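You operate a simulated robot arm through the tools that you are given. There is no shell and no other tool.

You run a simulated two-armed robot. Do the job below in one go: nothing can be reset, and whatever is moved stays where it is left.

JOB
Wipe the coffee mark off the desk end, lay the mug coaster there and stand the blue mug on it.
Fine: wipe first, with the white cloth; lay the cloth back on the desk mat. Set down upright: blue mug. What is to be rubbed or washed off counts as gone when no trace of it is left.

It is judged by the outcome, as a careful person would: the job done as asked, and still so three seconds after it is handed in. It fails if anything else is knocked over, pushed out of place, dropped, spilled or broken. Flat cloth is picked up by pressing the open fingertips on it (5 to 10 N) and closing them slowly along it; thin cloth reads only 2 to 8 mm in the jaws.

ROBOT AND FRAMES
Two 7-joint arms with two-finger parallel grippers on one trunk that stands fixed in place. Base frame: the origin is at the foot of the trunk, x ahead of it, y to its left, z up. Units: cm, rad, N and s.
The left shoulder is at [7.1, 15.6, 108], the right one opposite. Payload 3.91 kg a hand.
The tool frame of a hand sits at the grasp point between the pads (the TCP): z along the fingers, y along the line on which they close. The tips reach 3 cm beyond it. The gripper opens to 11 cm. The fingers are 2 cm wide and 1 cm thick; the gripper's body (4.8 by 11.2 cm) begins 5.5 cm behind the TCP.
Orientation is that of the tool frame in the base frame, as [roll, pitch, yaw] about the fixed x, y, z axes, in that order (R = Rz(yaw) Ry(pitch) Rx(roll)). With the fingers straight down and closing along the base's y, the tool's x points along the base's -x, its y along +y and its z along -z.

CONTROLS
- The arms move only by the tool step_arm. It takes "left_moves", "right_moves" or both (then of equal length, played together; a hand with none holds still); each is a list of rows, each an object of numbers (a shift or turn left out is 0, a gripper value left out holds the last): "jaw": the finger opening in cm, from 0 to 11; "dx", "dy", "dz": the shift along the tool's x, y, z in cm; "rx", "ry", "rz": the turn, a rotation vector about the tool's x, y, z in rad. In form: [{"jaw": .., "dx": .., "dy": .., "dz": .., "rx": .., "ry": .., "rz": ..}, ...]. A call has 1 to 20 rows; each row is the pose to reach, as a shift and turn from the pose commanded when the call began, along the tool's axes at that moment. Each row takes 0.2 s and may step no farther than 5 cm and 0.15 rad from the row before; otherwise, or with a gripper value out of range, the whole call is refused. Where a pose cannot be reached the arm comes as near as it can. A force on the tool above 40 N (or 10 N above the force at the start of the call, whichever is more), or a blocked arm, ends the call early, and 0.2 s more pass. The fingers move at their own pace (about 10.8 cm/s each) and stop on an object; they squeeze with about 45 N. The grip force told is the motor's: it shows also when the fingers shut on nothing. Time passes only in rows, and 0.2 s behind the last, so rows that repeat a pose let the fingers close. It gives the time, the measured TCP pose, the force on the tool (base axes), the opening and the grip force at its end, in the units of the frame above (readings bear some noise), with the torque about the TCP (base axes, N m) and any sound that the robot's microphone picked up.
- Cameras (640 x 400 px; columns grow to the right, rows downward): "scene" is now at [13.45, 3.71, 131.93]; the picture's right is [0.42, -0.91, 0.00], its down [-0.41, -0.19, -0.89] and it looks along [0.81, 0.38, -0.45] (base axes); focal length 331 px, centre (320, 200). "left" rides on the left gripper at [7.2, -1.7, -10.3] in its tool frame; the picture's right is [0.23, 0.97, 0.00], its down [-0.76, 0.18, -0.62] and it looks along [-0.61, 0.14, 0.78] (tool axes); focal length 222 px, centre (320, 200). "right" rides on the right gripper at [7.2, 1.7, -10.3] in its tool frame; the picture's right is [-0.23, 0.97, 0.00], its down [-0.76, -0.18, -0.62] and it looks along [-0.61, -0.14, 0.78] (tool axes); focal length 222 px, centre (320, 200).
- capture(camera): a new picture of that camera. It takes no simulated time.
- lift_body(by): slides the trunk up (or, below 0, down) by that many cm; the arms and the scene camera ride with it, the base frame stays. It gives what a move gives, with no picture.
- aim_head(pan, tilt): turns the head with the scene camera to pan (to the left, within 1.501 rad either way) and tilt (down, from -0.506 to 1.204), counted from straight ahead of the robot. It gives what a move gives.
- pixel_to_xyz(camera, pixels): there is no depth. For up to 12 entries [column, row, z] of the newest picture of that camera ("zoom" is the newest enlarged one), the place [x, y] in the base frame at which the ray of that pixel passes the height z, good to about 0.2 cm. It takes no simulated time.
- close_up(camera, box): a new picture of the part [left, top, right, bottom] of that camera's present view, enlarged. It takes no simulated time.
- hand_in(): hands the job in; it is judged then, once.

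Open the grippers and draw the arms clear of the work before you hand the job in, unless the task says otherwise.

The tools are called after "Request:" as a command line: name --argument value ..., lists and objects as JSON in quotes. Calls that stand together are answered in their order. step_arm: Moves the arms, as the interface text tells. Its arguments: {"type":"object","properties":{"left_moves":{"type":"array","items":{"type":"object","properties":{"jaw":{"type":"number"},"dx":{"type":"number"},"dy":{"type":"number"},"dz":{"type":"number"},"rx":{"type":"number"},"ry":{"type":"number"},"rz":{"type":"number"}}}},"right_moves":{"type":"array","items":{"type":"object","properties":{"jaw":{"type":"number"},"dx":{"type":"number"},"dy":{"type":"number"},"dz":{"type":"number"},"rx":{"type":"number"},"ry":{"type":"number"},"rz":{"type":"number"}}}}},"required":[]} The other tools are called the same way: lift_body (by) slides the trunk up or down; aim_head (pan, tilt) turns the head that bears the scene camera; capture (camera) takes a picture; pixel_to_xyz (camera, pixels) gives the place at which the rays of pixels pass given heights; close_up (camera, box) takes an enlarged picture of a part of a camera's view; hand_in () hands the job in.

At the start:

```text
clock: 0.0
left_ee_pos: [58.2, 66.93, 105.86]
left_ee_rot: [3.141, 0.0, 3.14]
left_ft_force: [-0.8, 0.3, -0.1]
left_torque: [0.04, -0.03, -0.04]
left_finger_gap: 11.0
left_grip_force: 0.0
right_ee_pos: [72.39, 12.36, 100.96]
right_ee_rot: [3.141, -0.001, -3.141]
right_ft_force: [-0.2, 0.3, 0.3]
right_torque: [-0.01, 0.03, 0.0]
right_finger_gap: 10.97
right_grip_force: 0.0
trunk travel left (down, up): [-52.5, 41.5]
head pan, tilt: [0.436, 0.468]
```

scene: 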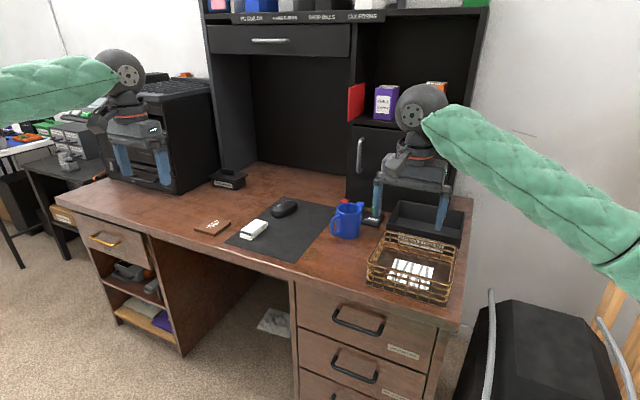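
right: 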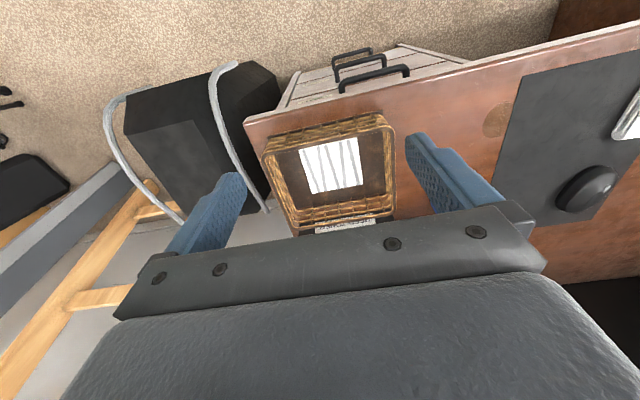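
left: 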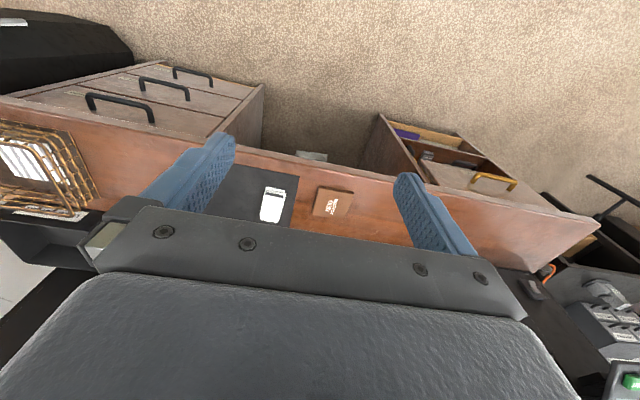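

The scene shows the desk with the mug near (347,220), a coaster near (213,226), a white thing on the mat near (254,229), and a faint mark around (310,253). I'll take enlarged pictures to identify them.

Request:
close_up --camera "scene" --box '[180, 180, 340, 280]'

Request:
close_up --camera "scene" --box '[300, 180, 480, 310]'

Request:
close_up --camera "right" --box '[240, 40, 640, 290]'

Request:
close_up --camera "left" --box '[0, 80, 400, 260]'

```text
4.00 times, centred on (260, 230) of scene
```

zoom: 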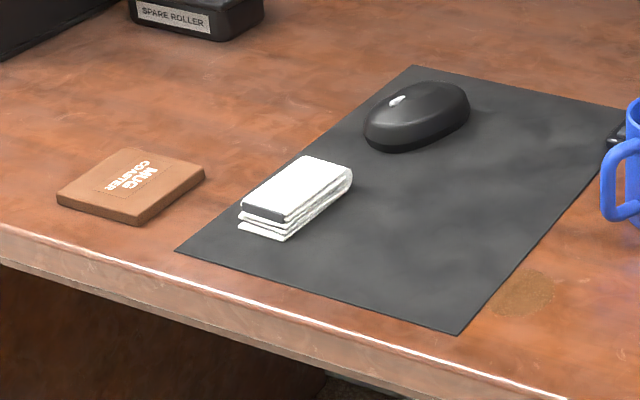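

```text
3.08 times, centred on (390, 245) of scene
```

zoom: 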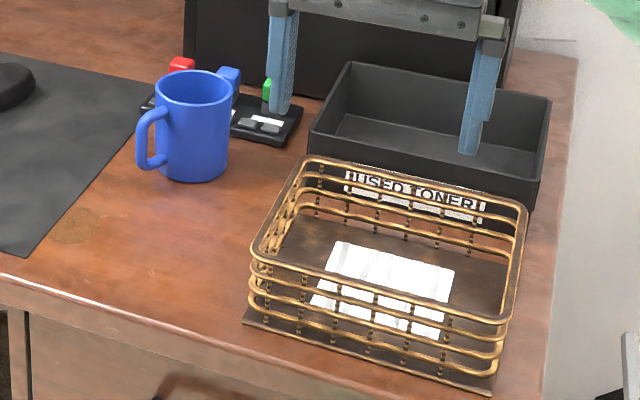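

```text
1.60 times, centred on (440, 165) of right
```

zoom: 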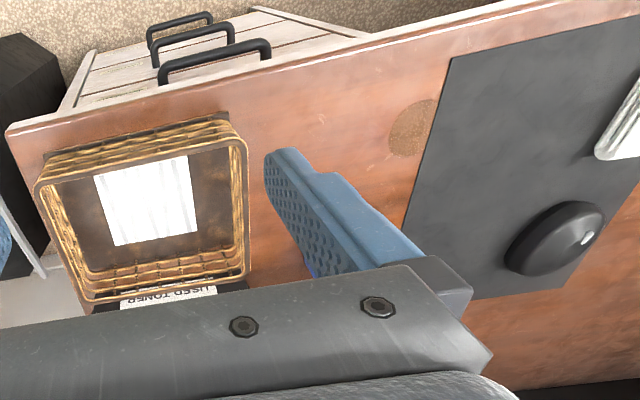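

```text
1.60 times, centred on (200, 170) of left
```

zoom: 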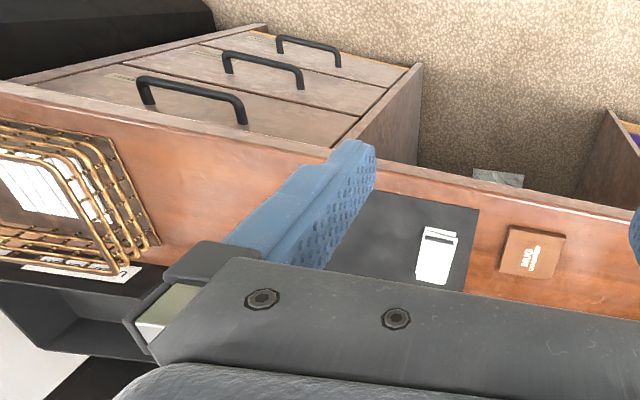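

I'll find the desk height by comparing rays of the same features in the scene and hand cameras (coaster corners, mat corner).

Request:
pixel_to_xyz --camera "scene" --pixels '[[224, 242.5, 60], [224, 242.5, 70], [224, 242.5, 75], [224, 242.5, 80], [294.5, 263.5, 70], [294.5, 263.5, 75], [294.5, 263.5, 80], [283.5, 196.5, 70], [283.5, 196.5, 75], [311, 253, 70], [311, 253, 75], [311, 253, 80]]'

Request:
pixel_to_xyz --camera "left" --pixels '[[298.5, 178, 70], [298.5, 178, 75], [298.5, 178, 80], [290, 225, 70], [290, 225, 75], [314, 187, 70], [314, 187, 75], [314, 187, 80]]'

Request:
pixel_to_xyz --camera "right" --pixels '[[522, 78, 70], [522, 78, 75], [522, 78, 80], [498, 121, 70], [498, 121, 75], [498, 121, 80]]'

```text
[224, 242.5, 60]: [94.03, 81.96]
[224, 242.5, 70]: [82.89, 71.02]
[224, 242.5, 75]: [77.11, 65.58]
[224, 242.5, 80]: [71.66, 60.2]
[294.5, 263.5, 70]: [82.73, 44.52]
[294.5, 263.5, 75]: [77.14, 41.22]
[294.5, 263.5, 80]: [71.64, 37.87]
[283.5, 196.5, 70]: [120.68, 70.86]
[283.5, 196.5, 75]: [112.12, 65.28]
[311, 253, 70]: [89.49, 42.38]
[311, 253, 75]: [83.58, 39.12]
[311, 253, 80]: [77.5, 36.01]
```

```text
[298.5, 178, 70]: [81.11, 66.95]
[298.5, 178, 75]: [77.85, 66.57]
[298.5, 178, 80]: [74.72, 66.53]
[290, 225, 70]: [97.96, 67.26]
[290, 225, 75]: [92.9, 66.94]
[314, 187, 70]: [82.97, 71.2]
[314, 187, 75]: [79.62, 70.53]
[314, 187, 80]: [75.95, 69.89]
```

```text
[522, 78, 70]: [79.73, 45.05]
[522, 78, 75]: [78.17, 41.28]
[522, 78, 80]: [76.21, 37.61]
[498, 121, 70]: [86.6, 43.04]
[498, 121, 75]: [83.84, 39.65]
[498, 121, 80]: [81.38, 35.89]
```

Desk top is near z=75. Now I map the key objects (coaster, cloth, mug, basket) at that height from the scene picture.

Request:
close_up --camera "scene" --box '[180, 180, 340, 280]'

Request:
pixel_to_xyz --camera "zoom" --pixels '[[57, 197, 76], [127, 149, 76], [205, 170, 76], [138, 213, 76], [138, 225, 75], [303, 155, 78], [352, 170, 78], [287, 222, 78], [240, 205, 78], [285, 241, 75.2], [177, 251, 75], [458, 334, 75]]'

Request:
pixel_to_xyz --camera "zoom" --pixels '[[415, 67, 75], [625, 110, 75], [522, 292, 75], [492, 300, 75], [553, 282, 75], [540, 272, 75], [510, 315, 75], [0, 228, 75], [560, 395, 75], [367, 120, 75], [468, 100, 77]]'

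```text
4.00 times, centred on (260, 230) of scene
```

zoom: 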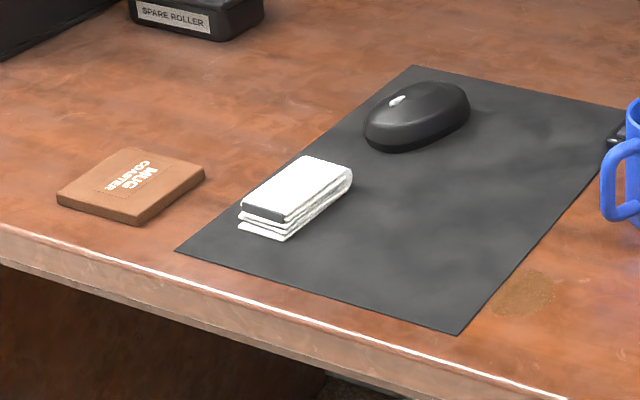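

```text
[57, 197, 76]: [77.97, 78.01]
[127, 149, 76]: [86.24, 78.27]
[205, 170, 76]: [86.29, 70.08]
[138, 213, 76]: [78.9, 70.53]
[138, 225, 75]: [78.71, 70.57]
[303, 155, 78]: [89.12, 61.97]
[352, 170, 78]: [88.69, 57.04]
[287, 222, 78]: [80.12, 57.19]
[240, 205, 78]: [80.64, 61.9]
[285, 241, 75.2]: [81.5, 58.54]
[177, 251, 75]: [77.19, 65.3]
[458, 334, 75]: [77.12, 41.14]
```

```text
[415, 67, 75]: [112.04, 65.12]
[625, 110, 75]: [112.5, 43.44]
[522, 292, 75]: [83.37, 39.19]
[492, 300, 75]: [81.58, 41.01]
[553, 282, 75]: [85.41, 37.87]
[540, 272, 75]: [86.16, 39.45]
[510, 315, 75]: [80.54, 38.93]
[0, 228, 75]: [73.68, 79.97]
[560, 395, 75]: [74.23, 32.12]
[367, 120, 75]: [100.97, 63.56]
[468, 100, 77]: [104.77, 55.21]
```

Desk plane confirmed (mat corner, edge). I zoom further on the cloth, the mug and the basket content to be sure what each is.

Request:
close_up --camera "scene" --box '[230, 210, 280, 245]'

Request:
close_up --camera "scene" --box '[325, 190, 405, 250]'

Request:
close_up --camera "scene" --box '[360, 225, 470, 310]'

Request:
close_up --camera "scene" --box '[285, 235, 345, 275]'

```text
11.43 times, centred on (255, 228) of scene
```

zoom: 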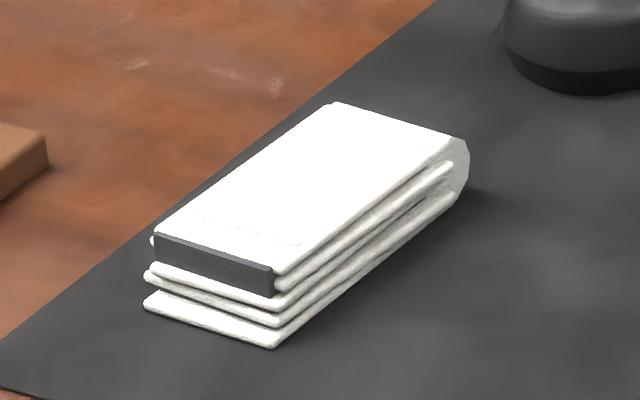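

```text
6.67 times, centred on (365, 220) of scene
```

zoom: 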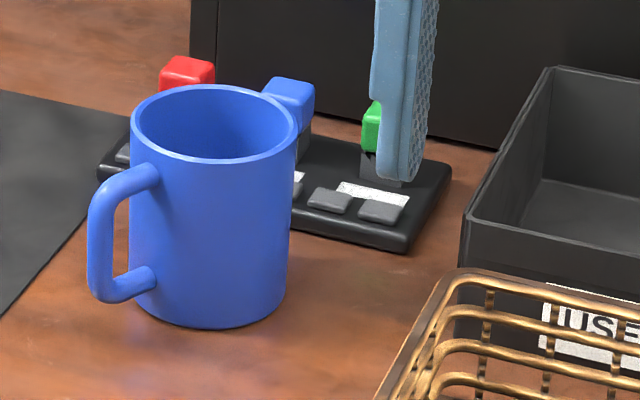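

```text
4.71 times, centred on (415, 268) of scene
```

zoom: 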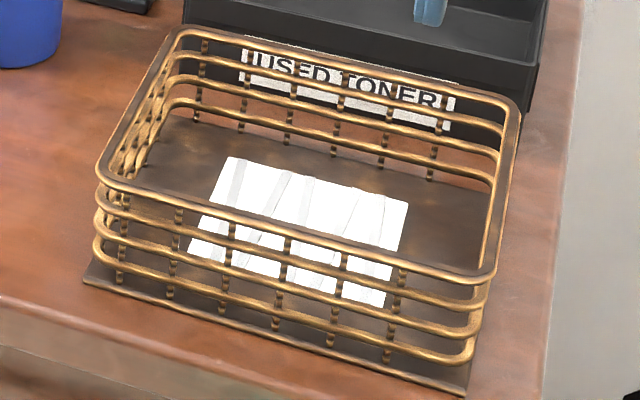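

```text
10.00 times, centred on (315, 255) of scene
```

zoom: 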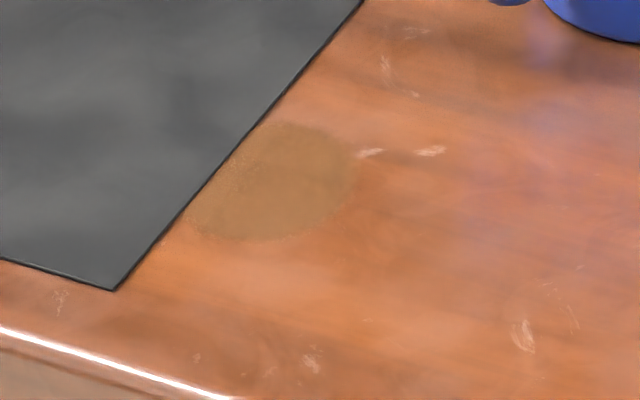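

The folded white cloth lies on the mat at about x 80.5–88.5, y 57–62 (about 2.2 cm thick); the mug is empty; the mark is at about (83.4, 39.3). I move the left hand to above the cloth, staying high, to test reach and view it.

Request:
step_arm --left_moves '[{"dx": -2.7, "dy": -0.9, "dz": 1.7}, {"dx": -5.4, "dy": -1.8, "dz": 3.4}, {"dx": -8.1, "dy": -2.7, "dz": 5.1}, {"dx": -10.8, "dy": -3.6, "dz": 6.8}, {"dx": -13.5, "dy": -4.5, "dz": 8.5}, {"dx": -16.2, "dy": -5.4, "dz": 10.2}, {"dx": -19, "dy": -6.2, "dz": 12}, {"dx": -22, "dy": -7, "dz": 14}, {"dx": -22, "dy": -7, "dz": 14}]'

Request:
capture --camera "left"

Request:
capture --camera "scene"

```text
clock: 2.0
left_ee_pos: [80.19, 59.85, 92.22]
left_ee_rot: [-3.141, 0.0, 3.139]
left_ft_force: [0.8, -0.2, -0.1]
left_torque: [0.02, 0.0, 0.01]
left_finger_gap: 11.03
left_grip_force: 0.1
right_ee_pos: [72.35, 12.37, 101.17]
right_ee_rot: [-3.14, 0.0, 3.14]
right_ft_force: [-0.4, -1.0, 0.0]
right_torque: [0.01, -0.05, -0.01]
right_finger_gap: 11.02
right_grip_force: 0.1
trunk travel left (down, up): [-52.5, 41.5]
head pan, tilt: [0.436, 0.468]
```

```text
taken
```

left: 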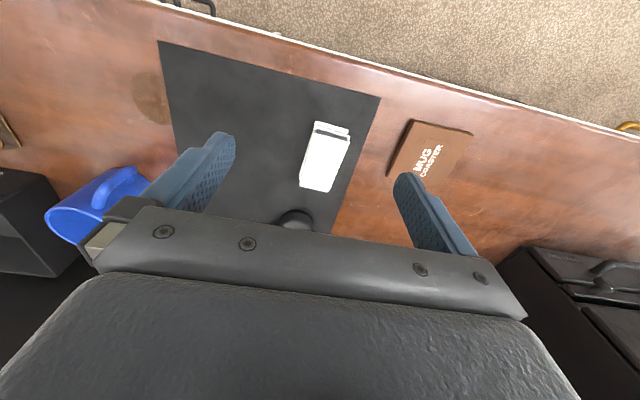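

```text
taken
```

scene: 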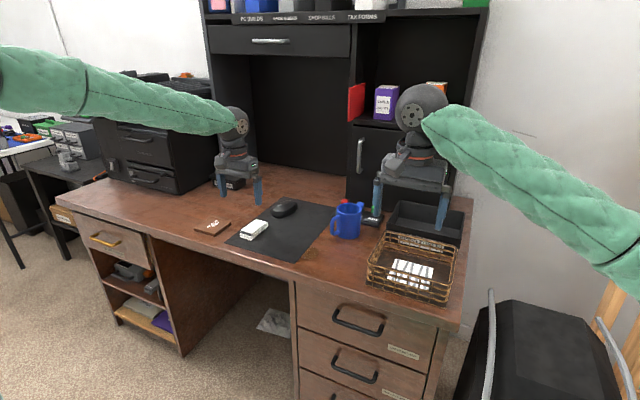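

The left hand reached the spot. I enlarge the left camera's view on the cloth, coaster and mark to measure them.

Request:
close_up --camera "left" --box '[260, 90, 420, 210]'

Request:
close_up --camera "left" --box '[90, 30, 230, 120]'

Request:
pixel_to_xyz --camera "left" --pixels '[[412, 121, 76], [472, 133, 76], [449, 181, 76], [390, 172, 76], [161, 42, 75], [380, 98, 75], [313, 122, 77.3], [350, 130, 77.3], [334, 190, 77.3], [299, 187, 77.3], [150, 97, 75], [240, 27, 75]]'

```text
3.33 times, centred on (340, 150) of left
```

zoom: 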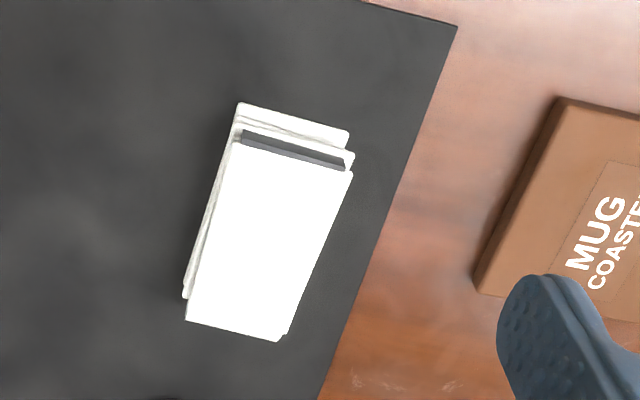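

```text
4.44 times, centred on (160, 75) of left
```

zoom: 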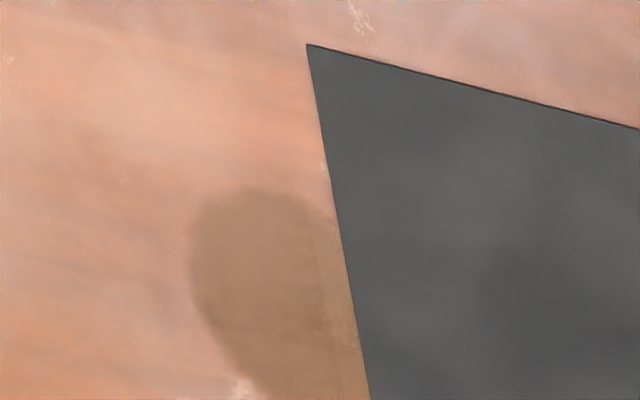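

```text
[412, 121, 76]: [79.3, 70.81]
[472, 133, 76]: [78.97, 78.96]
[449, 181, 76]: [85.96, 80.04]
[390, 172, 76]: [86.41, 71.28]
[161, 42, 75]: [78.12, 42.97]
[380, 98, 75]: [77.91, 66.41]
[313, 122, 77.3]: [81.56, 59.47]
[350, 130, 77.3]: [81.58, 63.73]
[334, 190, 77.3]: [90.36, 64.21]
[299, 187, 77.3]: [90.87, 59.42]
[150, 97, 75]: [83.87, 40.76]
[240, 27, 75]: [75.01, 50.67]
```

I measure the mug and basket in the scene picture, and check the mug's height, before moving over near it.

Request:
close_up --camera "scene" --box '[325, 190, 405, 250]'

Request:
pixel_to_xyz --camera "zoom" --pixels '[[210, 328, 75], [129, 290, 75], [290, 290, 75], [214, 163, 84], [214, 163, 85], [214, 163, 86], [214, 84, 84], [214, 84, 85], [132, 125, 85], [298, 125, 85], [120, 300, 76.5], [400, 380, 80]]'

Request:
close_up --camera "scene" --box '[360, 225, 470, 310]'

Request:
pixel_to_xyz --camera "zoom" --pixels '[[83, 280, 75], [465, 393, 75], [163, 108, 75], [100, 175, 84], [180, 30, 84], [520, 105, 84], [480, 265, 84]]'

```text
6.67 times, centred on (365, 220) of scene
```

zoom: 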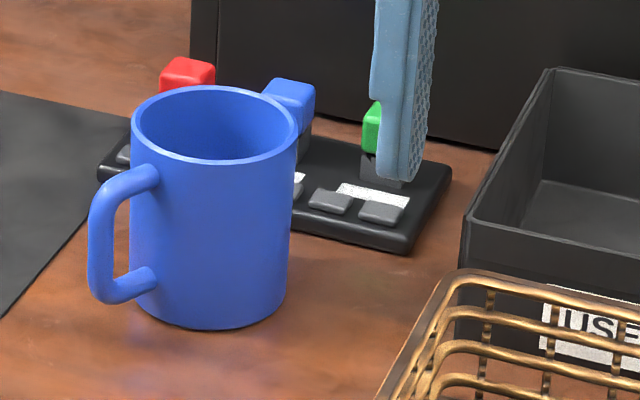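

```text
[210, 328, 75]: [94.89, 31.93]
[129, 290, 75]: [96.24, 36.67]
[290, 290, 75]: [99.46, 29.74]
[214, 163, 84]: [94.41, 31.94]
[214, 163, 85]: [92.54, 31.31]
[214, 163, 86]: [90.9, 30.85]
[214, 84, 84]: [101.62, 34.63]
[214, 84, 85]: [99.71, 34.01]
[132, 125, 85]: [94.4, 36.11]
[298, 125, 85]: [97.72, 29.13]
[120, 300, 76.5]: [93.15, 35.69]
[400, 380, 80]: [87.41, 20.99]
```

```text
4.71 times, centred on (415, 268) of scene
```

zoom: 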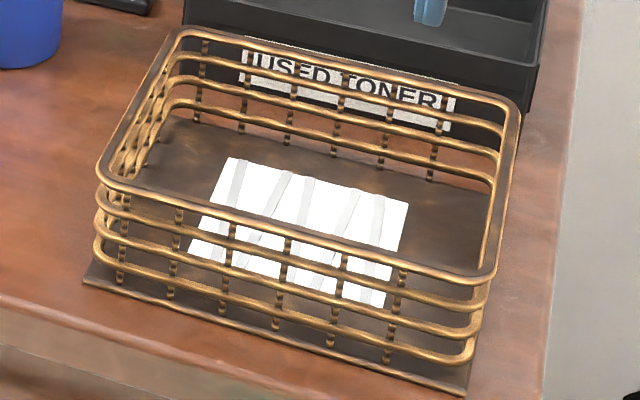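

```text
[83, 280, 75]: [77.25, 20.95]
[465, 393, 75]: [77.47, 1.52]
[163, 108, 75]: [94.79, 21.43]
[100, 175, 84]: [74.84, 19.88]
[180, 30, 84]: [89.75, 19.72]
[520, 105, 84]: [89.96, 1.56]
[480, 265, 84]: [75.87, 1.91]
```

The mug stands at about (98, 33), about 9 cm tall (top z≈84), basket left edge y≈21. I move the left hand at z≈93 over the mark to see it clearly, in particular whether it runs under the mat.

Request:
step_arm --left_moves '[{"dx": -1.5, "dy": -3.5, "dz": -0.5}, {"dx": -3, "dy": -7, "dz": -1}, {"dx": -4.5, "dy": -10.5, "dz": -1}, {"dx": -6, "dy": -14, "dz": -1}, {"dx": -7, "dy": -17, "dz": -1}, {"dx": -7, "dy": -17, "dz": -1}]'

Request:
capture --camera "left"

```text
clock: 3.4
left_ee_pos: [86.97, 43.21, 92.83]
left_ee_rot: [-3.141, 0.0, 3.139]
left_ft_force: [-0.2, 0.2, -0.7]
left_torque: [-0.02, -0.03, 0.03]
left_finger_gap: 11.01
left_grip_force: 0.0
right_ee_pos: [72.35, 12.55, 101.17]
right_ee_rot: [-3.141, 0.0, -3.141]
right_ft_force: [-0.5, -0.2, 0.7]
right_torque: [-0.02, 0.0, 0.02]
right_finger_gap: 11.01
right_grip_force: 0.1
trunk travel left (down, up): [-52.5, 41.5]
head pan, tilt: [0.436, 0.468]
```

```text
taken
```

left: 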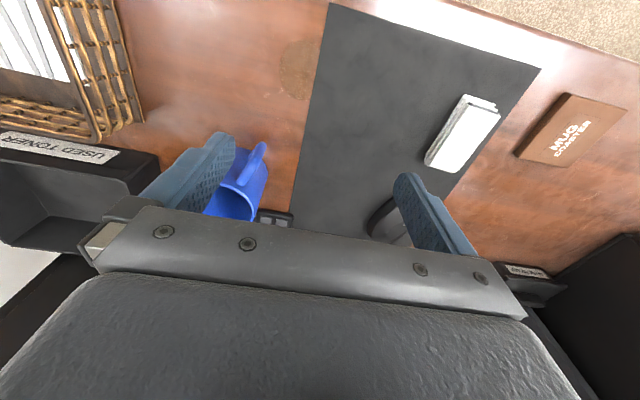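

The mark shows at (300,70) against the mat's edge. I enlarge it.

Request:
close_up --camera "left" --box '[265, 20, 345, 115]'

Request:
close_up --camera "left" --box '[410, 80, 640, 190]'

Request:
close_up --camera "left" --box '[190, 120, 310, 240]'

```text
4.21 times, centred on (305, 68) of left
```

zoom: 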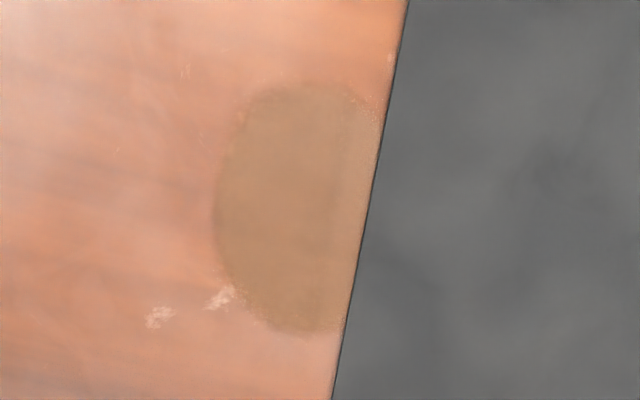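

```text
2.78 times, centred on (525, 135) of left
```

zoom: 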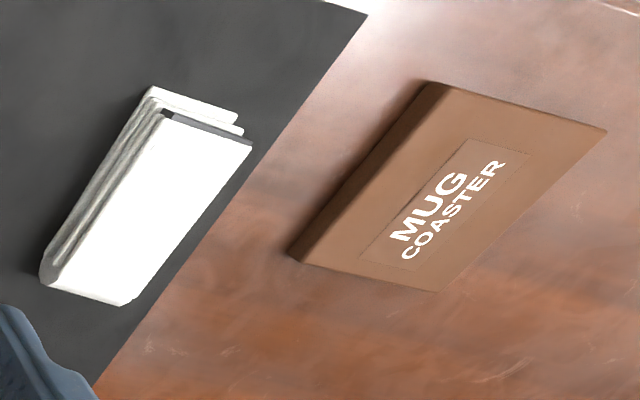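

```text
3.33 times, centred on (250, 180) of left
```

zoom: 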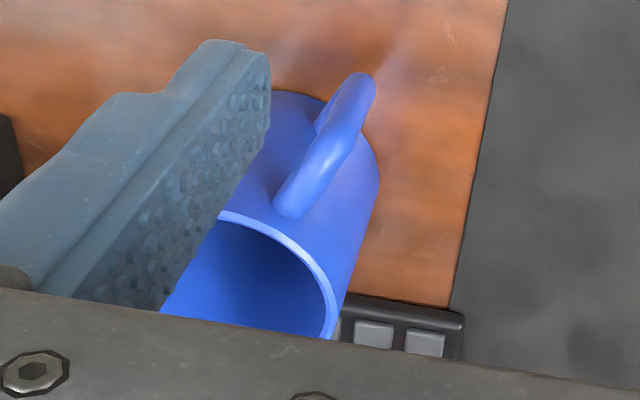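

The mark is a roughly round patch reaching up to the mat edge. I measure its extents and the mat edge, the coaster, the cloth and the mug handle from this picture.

Request:
pixel_to_xyz --camera "left" --pixels '[[280, 68, 75], [315.7, 68, 75], [303, 41, 75], [301, 99.5, 75], [325.6, 21, 75], [308, 115, 75], [330, 3, 75], [540, 68, 75], [295, 70, 75], [246, 148, 83], [210, 180, 84]]'

Request:
pixel_to_xyz --camera "left" --pixels '[[566, 94, 76.2], [627, 111, 76.2], [566.5, 165.5, 76.2], [515, 156, 76.2], [471, 106.5, 77.3], [500, 117, 77.3], [454, 172, 77.3], [424.5, 163, 77.3], [464, 95.5, 75.3], [495, 105, 75.3]]'

```text
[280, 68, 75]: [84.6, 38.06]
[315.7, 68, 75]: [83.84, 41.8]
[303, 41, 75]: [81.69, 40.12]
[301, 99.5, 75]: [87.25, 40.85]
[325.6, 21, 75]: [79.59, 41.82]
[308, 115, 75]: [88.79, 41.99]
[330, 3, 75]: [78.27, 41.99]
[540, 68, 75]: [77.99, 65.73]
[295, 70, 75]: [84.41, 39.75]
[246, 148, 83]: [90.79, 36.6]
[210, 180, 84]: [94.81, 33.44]
```

```text
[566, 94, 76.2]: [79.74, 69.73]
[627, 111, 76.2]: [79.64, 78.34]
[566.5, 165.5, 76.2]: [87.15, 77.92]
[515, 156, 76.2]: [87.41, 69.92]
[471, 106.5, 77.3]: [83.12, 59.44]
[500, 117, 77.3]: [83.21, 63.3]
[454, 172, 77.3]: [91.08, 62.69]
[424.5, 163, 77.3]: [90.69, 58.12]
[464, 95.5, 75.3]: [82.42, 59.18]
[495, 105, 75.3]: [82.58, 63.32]
```

Comparing cameras, the mat corner agrees at z≈74 rather than 75, so I recheck the desk height and positions at the corrected heights.

Request:
pixel_to_xyz --camera "left" --pixels '[[330, 3, 74], [540, 68, 74], [566, 94, 75], [627, 111, 75], [566.5, 165.5, 75], [515, 156, 75], [471, 106.5, 76.4], [500, 117, 76.4], [454, 172, 76.4], [424.5, 163, 76.4], [464, 95.5, 74.2], [495, 105, 74.2]]'

Request:
pixel_to_xyz --camera "scene" --pixels '[[294.5, 263.5, 74], [224.3, 242.7, 74], [194.2, 229.2, 75], [211.8, 217.2, 75], [231.2, 222.5, 75], [214.5, 233.3, 75], [251.06, 234.3, 76.4], [240.7, 230.8, 76.4], [255.8, 219.4, 76.4], [267, 222.2, 76.4], [251.06, 240.9, 74.2], [239.6, 237, 74.2]]'

```text
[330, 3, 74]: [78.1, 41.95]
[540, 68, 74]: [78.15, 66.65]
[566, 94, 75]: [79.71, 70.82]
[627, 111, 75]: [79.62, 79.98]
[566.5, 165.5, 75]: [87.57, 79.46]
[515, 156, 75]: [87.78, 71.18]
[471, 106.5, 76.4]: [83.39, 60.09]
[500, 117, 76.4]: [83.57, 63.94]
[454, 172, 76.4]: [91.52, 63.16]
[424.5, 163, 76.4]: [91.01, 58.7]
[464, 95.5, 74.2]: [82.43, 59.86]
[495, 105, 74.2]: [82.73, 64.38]
```

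```text
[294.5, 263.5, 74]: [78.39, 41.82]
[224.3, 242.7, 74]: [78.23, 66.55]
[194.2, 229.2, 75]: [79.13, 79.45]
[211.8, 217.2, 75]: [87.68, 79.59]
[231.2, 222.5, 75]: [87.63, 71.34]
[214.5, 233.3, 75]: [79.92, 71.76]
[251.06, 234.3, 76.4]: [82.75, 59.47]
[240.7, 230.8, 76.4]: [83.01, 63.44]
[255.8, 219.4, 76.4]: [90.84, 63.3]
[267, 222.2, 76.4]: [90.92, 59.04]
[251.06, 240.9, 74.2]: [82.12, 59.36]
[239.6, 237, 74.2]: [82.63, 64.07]
```

Desk z = 74.0; cloth centre ≈ (86.9, 61.5) with top z≈76.4, coaster centre ≈ (83.7, 75.4), top ≈75. I move the left hand above the cloth at z≈86 to test reach there.

Request:
step_arm --left_moves '[{"dy": 3.5, "dz": 1}, {"dy": 7, "dz": 2}, {"dy": 10.5, "dz": 3}, {"dy": 14, "dz": 4}, {"dy": 17, "dz": 5.5}, {"dy": 18.3, "dz": 7}, {"dy": 18.3, "dz": 7}]'

Request:
capture --camera "left"

Request:
capture --camera "scene"

```text
clock: 5.0
left_ee_pos: [87.02, 61.25, 86.0]
left_ee_rot: [3.141, -0.002, 3.14]
left_ft_force: [-0.1, -0.9, 0.4]
left_torque: [0.01, 0.01, 0.01]
left_finger_gap: 10.98
left_grip_force: 0.0
right_ee_pos: [72.44, 12.3, 101.0]
right_ee_rot: [3.141, 0.0, -3.14]
right_ft_force: [-0.4, 0.1, 0.4]
right_torque: [0.03, 0.03, -0.01]
right_finger_gap: 11.03
right_grip_force: 0.1
trunk travel left (down, up): [-52.5, 41.5]
head pan, tilt: [0.436, 0.468]
```

```text
taken
```

left: 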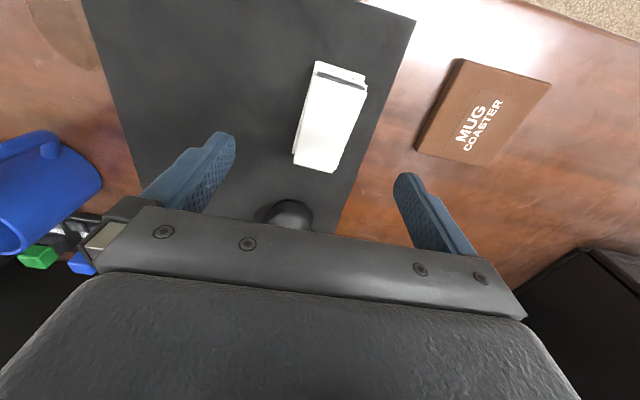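

```text
taken
```

scene: 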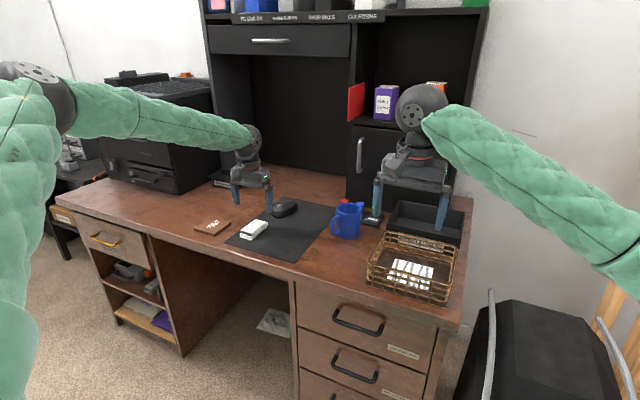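

It is reached without tilt. I lower straight to TCP z≈79 with open fingers (tips ≈76, beside the cloth) and check the alignment.

Request:
step_arm --left_moves '[{"dy": 0.1, "dz": 2, "jaw": 9}, {"dy": 0.2, "dz": 4, "jaw": 9}, {"dy": 0.3, "dz": 6}, {"dy": 0.3, "dz": 7}, {"dy": 0.3, "dz": 7}]'

Request:
close_up --camera "left" --box '[140, 0, 500, 225]'

Request:
close_up --camera "scene" --box '[210, 160, 310, 260]'

```text
clock: 6.2
left_ee_pos: [87.14, 61.38, 78.76]
left_ee_rot: [3.142, 0.001, 3.14]
left_ft_force: [0.1, 0.1, 1.3]
left_torque: [-0.02, -0.02, -0.02]
left_finger_gap: 9.0
left_grip_force: 0.1
right_ee_pos: [72.41, 12.4, 101.11]
right_ee_rot: [-3.139, 0.001, 3.141]
right_ft_force: [0.6, 0.4, -0.8]
right_torque: [0.02, -0.02, -0.02]
right_finger_gap: 11.0
right_grip_force: 0.1
trunk travel left (down, up): [-52.5, 41.5]
head pan, tilt: [0.436, 0.468]
```

```text
1.78 times, centred on (320, 112) of left
```

zoom: 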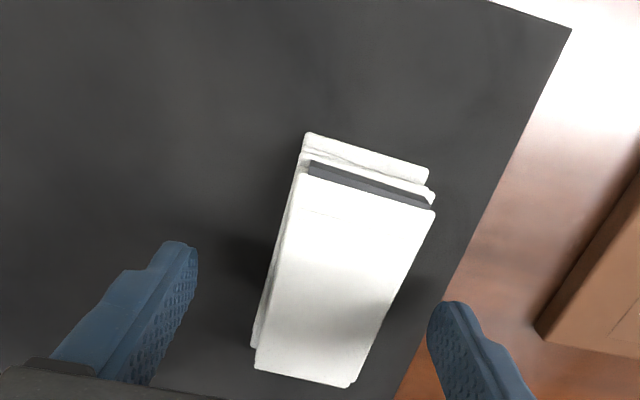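

```text
4.00 times, centred on (260, 210) of scene
```

zoom: 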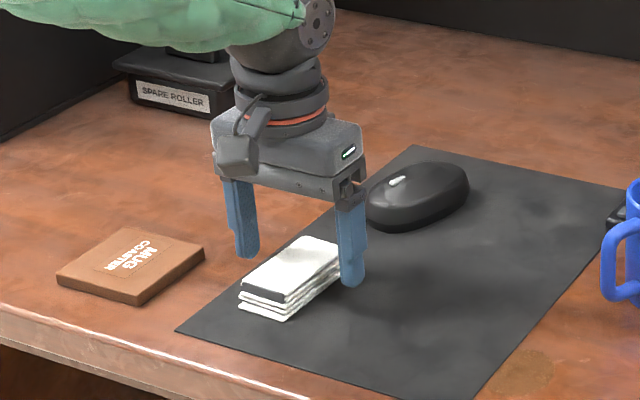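

Fingers straddle the cloth centrally. I lower to TCP z≈77.9 (tips ≈0.7 cm above the mat) and close slowly to 5 cm.

Request:
step_arm --left_moves '[{"dz": 0.5, "dy": 0.1}, {"dz": 0.85, "dy": 0.1, "jaw": 8}, {"dz": 0.85, "dy": 0.1, "jaw": 7}, {"dz": 0.85, "dy": 0.1, "jaw": 6}, {"dz": 0.85, "dy": 0.1, "jaw": 5.5}, {"dz": 0.85, "dy": 0.1, "jaw": 5}, {"dz": 0.85, "dy": 0.1, "jaw": 5}]'

Request:
close_up --camera "left" --box '[140, 0, 500, 225]'

```text
clock: 7.8
left_ee_pos: [87.32, 61.59, 78.13]
left_ee_rot: [3.141, -0.001, 3.139]
left_ft_force: [0.6, 0.1, -0.6]
left_torque: [0.02, 0.02, 0.01]
left_finger_gap: 5.09
left_grip_force: 1.3
right_ee_pos: [72.29, 12.35, 100.98]
right_ee_rot: [3.141, 0.001, -3.141]
right_ft_force: [0.8, 0.1, 0.3]
right_torque: [0.0, 0.0, -0.02]
right_finger_gap: 11.0
right_grip_force: 0.0
trunk travel left (down, up): [-52.5, 41.5]
head pan, tilt: [0.436, 0.468]
```

```text
1.78 times, centred on (320, 112) of left
```

zoom: 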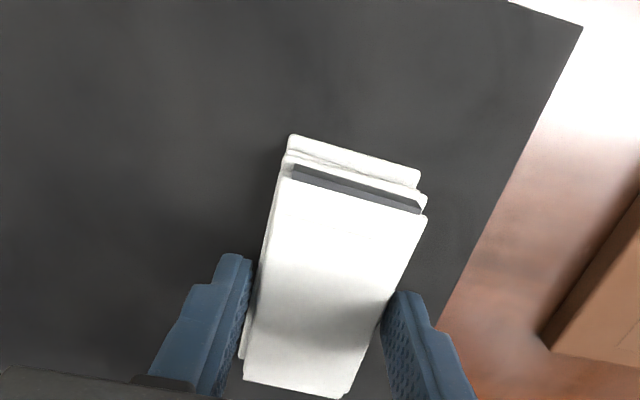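

Both fingertips are next to the cloth sides (gap 5.1). I close further onto it.

Request:
step_arm --left_moves '[{"jaw": 4.7}, {"jaw": 4.4}, {"jaw": 4.1}, {"jaw": 3.8}, {"jaw": 3.5}, {"jaw": 3.5}]'

Request:
close_up --camera "left" --box '[140, 0, 500, 225]'

Request:
close_up --camera "scene" --box '[210, 160, 310, 260]'

```text
clock: 9.2
left_ee_pos: [87.16, 61.6, 78.16]
left_ee_rot: [-3.141, 0.001, 3.14]
left_ft_force: [-0.9, 0.6, 0.1]
left_torque: [-0.03, 0.0, -0.05]
left_finger_gap: 4.96
left_grip_force: 44.6
right_ee_pos: [72.46, 12.35, 100.98]
right_ee_rot: [-3.14, 0.001, 3.141]
right_ft_force: [0.2, 0.4, 0.2]
right_torque: [0.04, 0.0, 0.02]
right_finger_gap: 11.02
right_grip_force: 0.0
trunk travel left (down, up): [-52.5, 41.5]
head pan, tilt: [0.436, 0.468]
```

```text
1.78 times, centred on (320, 112) of left
```

zoom: 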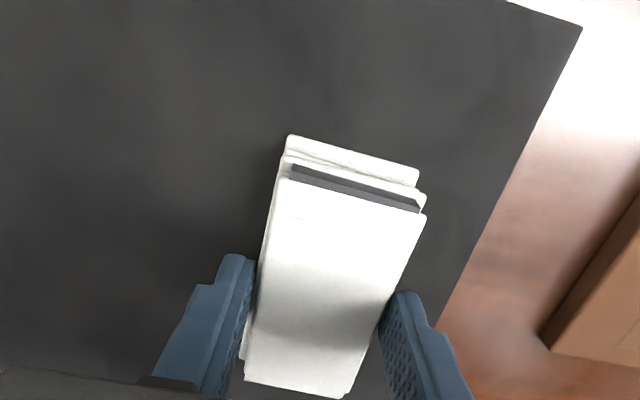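

```text
4.00 times, centred on (260, 210) of scene
```

zoom: 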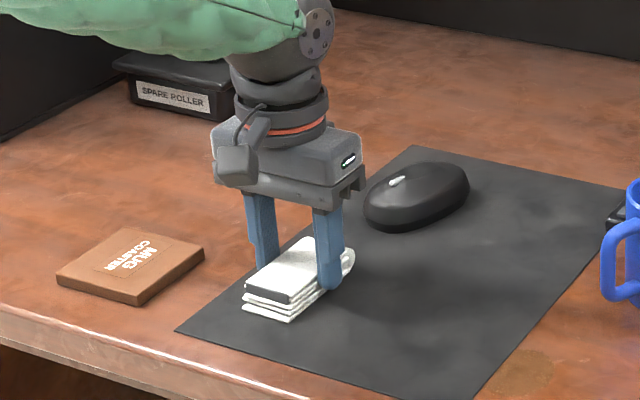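

Grip is firm: 4.96 cm at 44.6 N. I lift 6 cm straight up and check that the cloth comes along.

Request:
step_arm --left_moves '[{"dz": -0.5}, {"dz": -1.5}, {"dz": -3}, {"dz": -4.5}, {"dz": -6}, {"dz": -6}]'

Request:
close_up --camera "left" --box '[140, 0, 500, 225]'

Request:
close_up --camera "scene" --box '[210, 160, 310, 260]'

```text
clock: 10.6
left_ee_pos: [87.15, 61.82, 84.11]
left_ee_rot: [3.14, 0.001, 3.139]
left_ft_force: [-0.2, 0.4, 0.9]
left_torque: [0.01, 0.0, 0.01]
left_finger_gap: 4.89
left_grip_force: 44.4
right_ee_pos: [72.4, 12.36, 101.08]
right_ee_rot: [3.141, 0.001, -3.141]
right_ft_force: [0.9, -0.8, 0.5]
right_torque: [0.0, 0.02, 0.02]
right_finger_gap: 10.99
right_grip_force: 0.1
trunk travel left (down, up): [-52.5, 41.5]
head pan, tilt: [0.436, 0.468]
```

```text
1.78 times, centred on (320, 112) of left
```

zoom: 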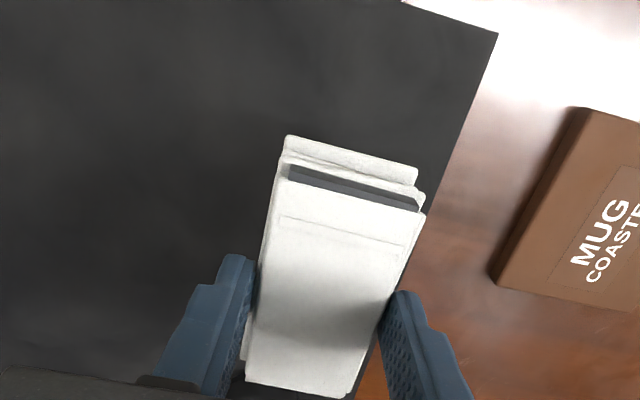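

```text
4.00 times, centred on (260, 210) of scene
```

zoom: 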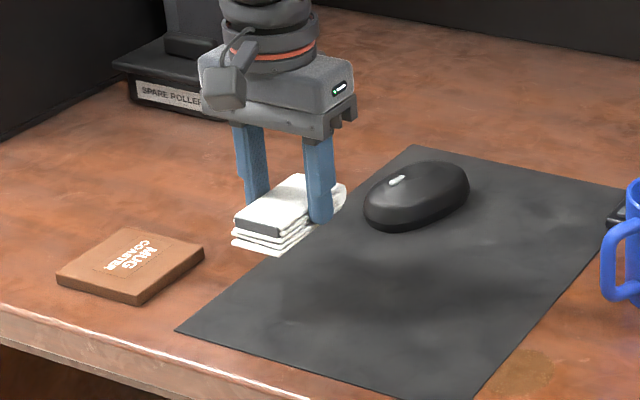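

The cloth came up as a firm pad. I carry it at z≈84 over the mark to about (84.5, 38.5) and take a look at the handle and mark.

Request:
step_arm --left_moves '[{"dx": 0.5, "dy": -4}, {"dx": 1, "dy": -8}, {"dx": 1.5, "dy": -12}, {"dx": 2, "dy": -16}, {"dx": 2.4, "dy": -20}, {"dx": 2.7, "dy": -23.2}, {"dx": 2.7, "dy": -23.2}]'

Request:
capture --camera "left"

Request:
close_up --camera "scene" --box '[270, 170, 410, 280]'

```text
clock: 12.2
left_ee_pos: [84.49, 38.58, 84.11]
left_ee_rot: [3.141, -0.001, -3.141]
left_ft_force: [-0.3, 1.0, 0.4]
left_torque: [-0.03, 0.0, -0.01]
left_finger_gap: 4.88
left_grip_force: 45.0
right_ee_pos: [72.42, 12.37, 101.1]
right_ee_rot: [3.141, 0.0, 3.141]
right_ft_force: [0.4, 0.4, -0.3]
right_torque: [0.01, -0.04, 0.0]
right_finger_gap: 10.98
right_grip_force: 0.0
trunk travel left (down, up): [-52.5, 41.5]
head pan, tilt: [0.436, 0.468]
```

```text
taken
```

left: 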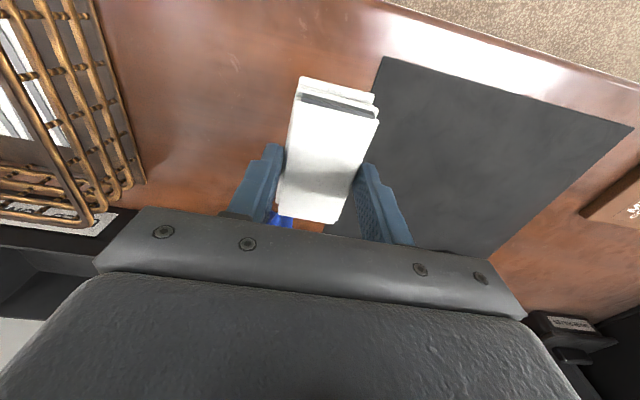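

```text
3.64 times, centred on (340, 225) of scene
```

zoom: 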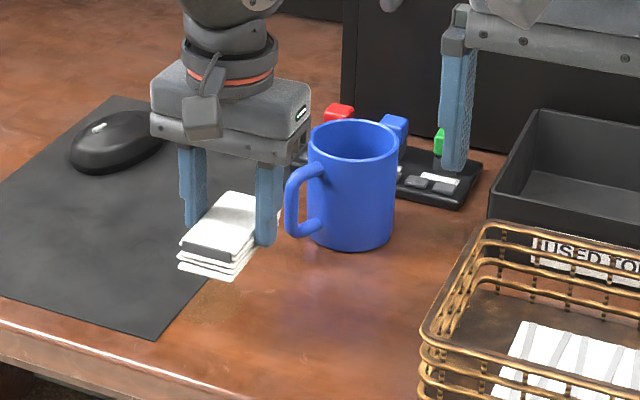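

I measure the mug's base and handle in this zoom at the corrected heights so the wiping stays clear of it.

Request:
pixel_to_xyz --camera "zoom" --pixels '[[350, 250, 74], [308, 228, 74], [394, 228, 74], [352, 162, 83], [352, 120, 83], [308, 140, 83], [398, 140, 83], [286, 205, 79], [292, 228, 77], [300, 236, 76], [290, 185, 81]]'

```text
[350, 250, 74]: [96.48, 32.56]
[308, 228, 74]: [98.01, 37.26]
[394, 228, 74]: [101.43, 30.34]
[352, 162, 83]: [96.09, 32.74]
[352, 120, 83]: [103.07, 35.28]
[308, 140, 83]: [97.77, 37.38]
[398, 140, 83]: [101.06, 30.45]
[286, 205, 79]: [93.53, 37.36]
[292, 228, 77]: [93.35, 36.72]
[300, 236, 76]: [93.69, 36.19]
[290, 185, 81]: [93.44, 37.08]
```

The mug's handle reaches in to about x=93.3, so the pad stays short of x≈91.5. I lower the cloth over the mark to just above contact.

Request:
step_arm --left_moves '[{"dx": -0.2, "dy": 0, "dz": 2}, {"dx": -0.4, "dz": 4}, {"dx": -0.4, "dz": 5}, {"dx": -0.4, "dz": 5.6}, {"dx": -0.4, "dz": 5.9}, {"dx": -0.4, "dz": 5.9}]'

Request:
close_up --camera "left" --box '[180, 40, 500, 240]'

Request:
close_up --camera "scene" --box '[270, 200, 380, 280]'

```text
clock: 13.6
left_ee_pos: [84.76, 38.51, 78.09]
left_ee_rot: [-3.14, 0.0, 3.139]
left_ft_force: [-0.2, -0.6, -0.6]
left_torque: [0.02, 0.03, -0.02]
left_finger_gap: 4.86
left_grip_force: 45.2
right_ee_pos: [72.5, 12.34, 101.07]
right_ee_rot: [-3.141, 0.0, -3.14]
right_ft_force: [0.1, 0.0, -0.1]
right_torque: [0.03, 0.01, 0.01]
right_finger_gap: 10.98
right_grip_force: 0.0
trunk travel left (down, up): [-52.5, 41.5]
head pan, tilt: [0.436, 0.468]
```

```text
2.00 times, centred on (340, 140) of left
```

zoom: 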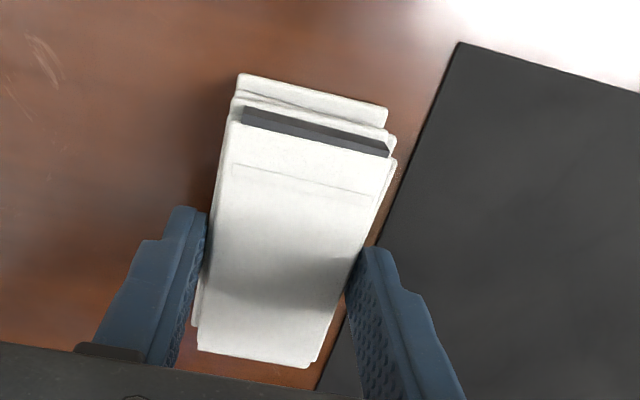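

```text
5.00 times, centred on (325, 240) of scene
```

zoom: 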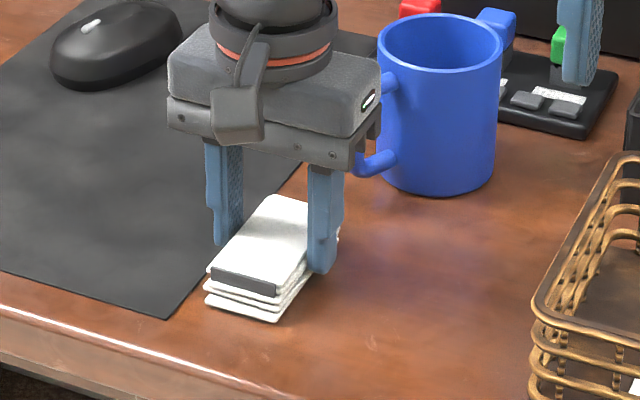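

No contact force yet. I lower in small steps to feel the desk.

Request:
step_arm --left_moves '[{"dz": 0.1}, {"dz": 0.2}, {"dz": 0.3}, {"dz": 0.3}]'

```text
clock: 14.6
left_ee_pos: [84.83, 38.43, 77.92]
left_ee_rot: [-3.142, 0.0, 3.14]
left_ft_force: [-1.4, 2.5, 5.8]
left_torque: [0.07, 0.19, -0.09]
left_finger_gap: 4.86
left_grip_force: 45.1
right_ee_pos: [72.33, 12.41, 101.08]
right_ee_rot: [-3.141, 0.002, 3.141]
right_ft_force: [0.3, -0.6, 0.4]
right_torque: [-0.02, 0.02, 0.01]
right_finger_gap: 10.97
right_grip_force: 0.1
trunk travel left (down, up): [-52.5, 41.5]
head pan, tilt: [0.436, 0.468]
```

Contact at about 6 N. I rub back and forth along x, first at this y, then progressively toward the mat edge.

Request:
step_arm --left_moves '[{"dx": 1}, {"dx": 2}, {"dx": 1}, {"dx": 0}, {"dx": -1}, {"dx": -2}, {"dx": -2.8}, {"dx": -2, "dy": 0.3}, {"dx": -1, "dy": 0.3}, {"dx": 0, "dy": 0.3}, {"dx": 1, "dy": 0.3}, {"dx": 2, "dy": 0.3}, {"dx": 1, "dy": 0.6}, {"dx": 0, "dy": 0.6}, {"dx": -1, "dy": 0.6}, {"dx": -2, "dy": 0.6}, {"dx": -2.8, "dy": 0.6}, {"dx": -1.5, "dy": 0.6}, {"dx": 0, "dy": 0.6}]'

Request:
close_up --camera "left" --box '[180, 40, 500, 240]'

Request:
close_up --camera "scene" --box '[270, 200, 380, 280]'

```text
clock: 18.6
left_ee_pos: [84.67, 38.97, 77.96]
left_ee_rot: [-3.141, -0.001, 3.14]
left_ft_force: [-1.6, 0.7, 4.5]
left_torque: [0.05, -0.09, 0.0]
left_finger_gap: 4.86
left_grip_force: 45.3
right_ee_pos: [72.48, 12.41, 101.05]
right_ee_rot: [3.14, 0.0, 3.141]
right_ft_force: [-0.3, -0.2, -1.4]
right_torque: [0.0, 0.0, -0.02]
right_finger_gap: 11.01
right_grip_force: 0.1
trunk travel left (down, up): [-52.5, 41.5]
head pan, tilt: [0.436, 0.468]
```

```text
2.00 times, centred on (340, 140) of left
```

zoom: 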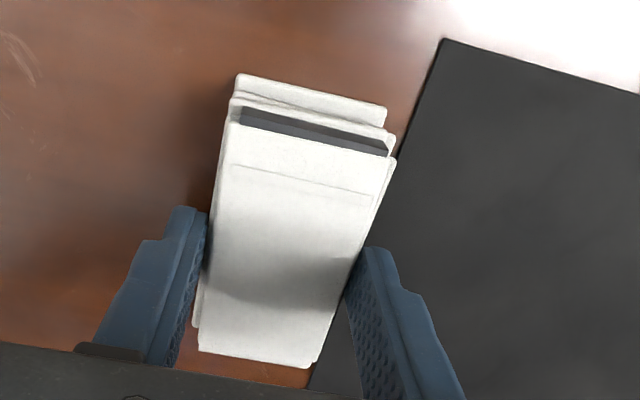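

```text
5.00 times, centred on (325, 240) of scene
```

zoom: 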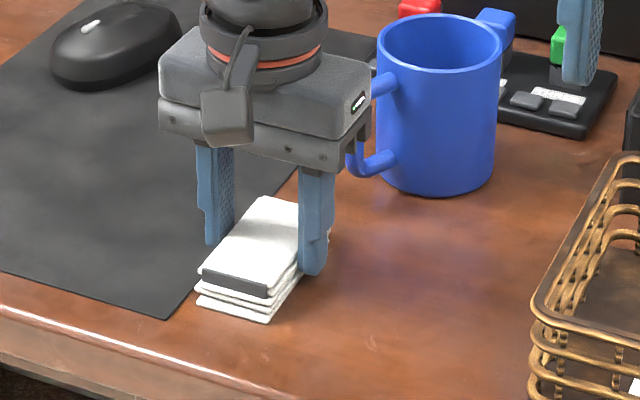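

The pad is now close to the mat edge. I continue rubbing, easing a little further toward the mat with light pressure.

Request:
step_arm --left_moves '[{"dx": 1, "dy": 0.2}, {"dx": 2, "dy": 0.2}, {"dx": 1, "dy": 0.3}, {"dx": 0, "dy": 0.4}, {"dx": -1, "dy": 0.4}, {"dx": -2, "dy": 0.4}, {"dx": -2.8, "dy": 0.4}, {"dx": -1.8, "dy": 0.5}, {"dx": -0.8, "dy": 0.5}, {"dx": 0.2, "dy": 0.5}, {"dx": 1.2, "dy": 0.5}, {"dx": 2, "dy": 0.5}, {"dx": 0, "dy": 0.5}]'

Request:
close_up --camera "left" --box '[180, 40, 500, 240]'

```text
clock: 21.4
left_ee_pos: [84.92, 39.46, 77.85]
left_ee_rot: [-3.141, 0.001, 3.141]
left_ft_force: [2.5, -4.2, -1.2]
left_torque: [-0.15, -0.14, 0.1]
left_finger_gap: 4.89
left_grip_force: 44.8
right_ee_pos: [72.45, 12.29, 101.06]
right_ee_rot: [-3.141, 0.001, -3.14]
right_ft_force: [0.8, -0.2, 0.2]
right_torque: [0.01, -0.01, -0.02]
right_finger_gap: 10.99
right_grip_force: 0.0
trunk travel left (down, up): [-52.5, 41.5]
head pan, tilt: [0.436, 0.468]
```

```text
2.00 times, centred on (340, 140) of left
```

zoom: 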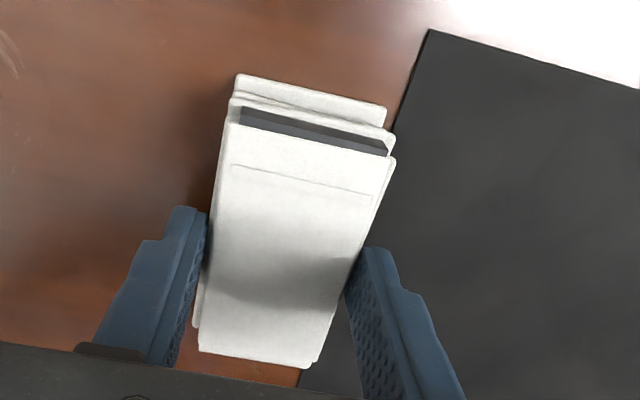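

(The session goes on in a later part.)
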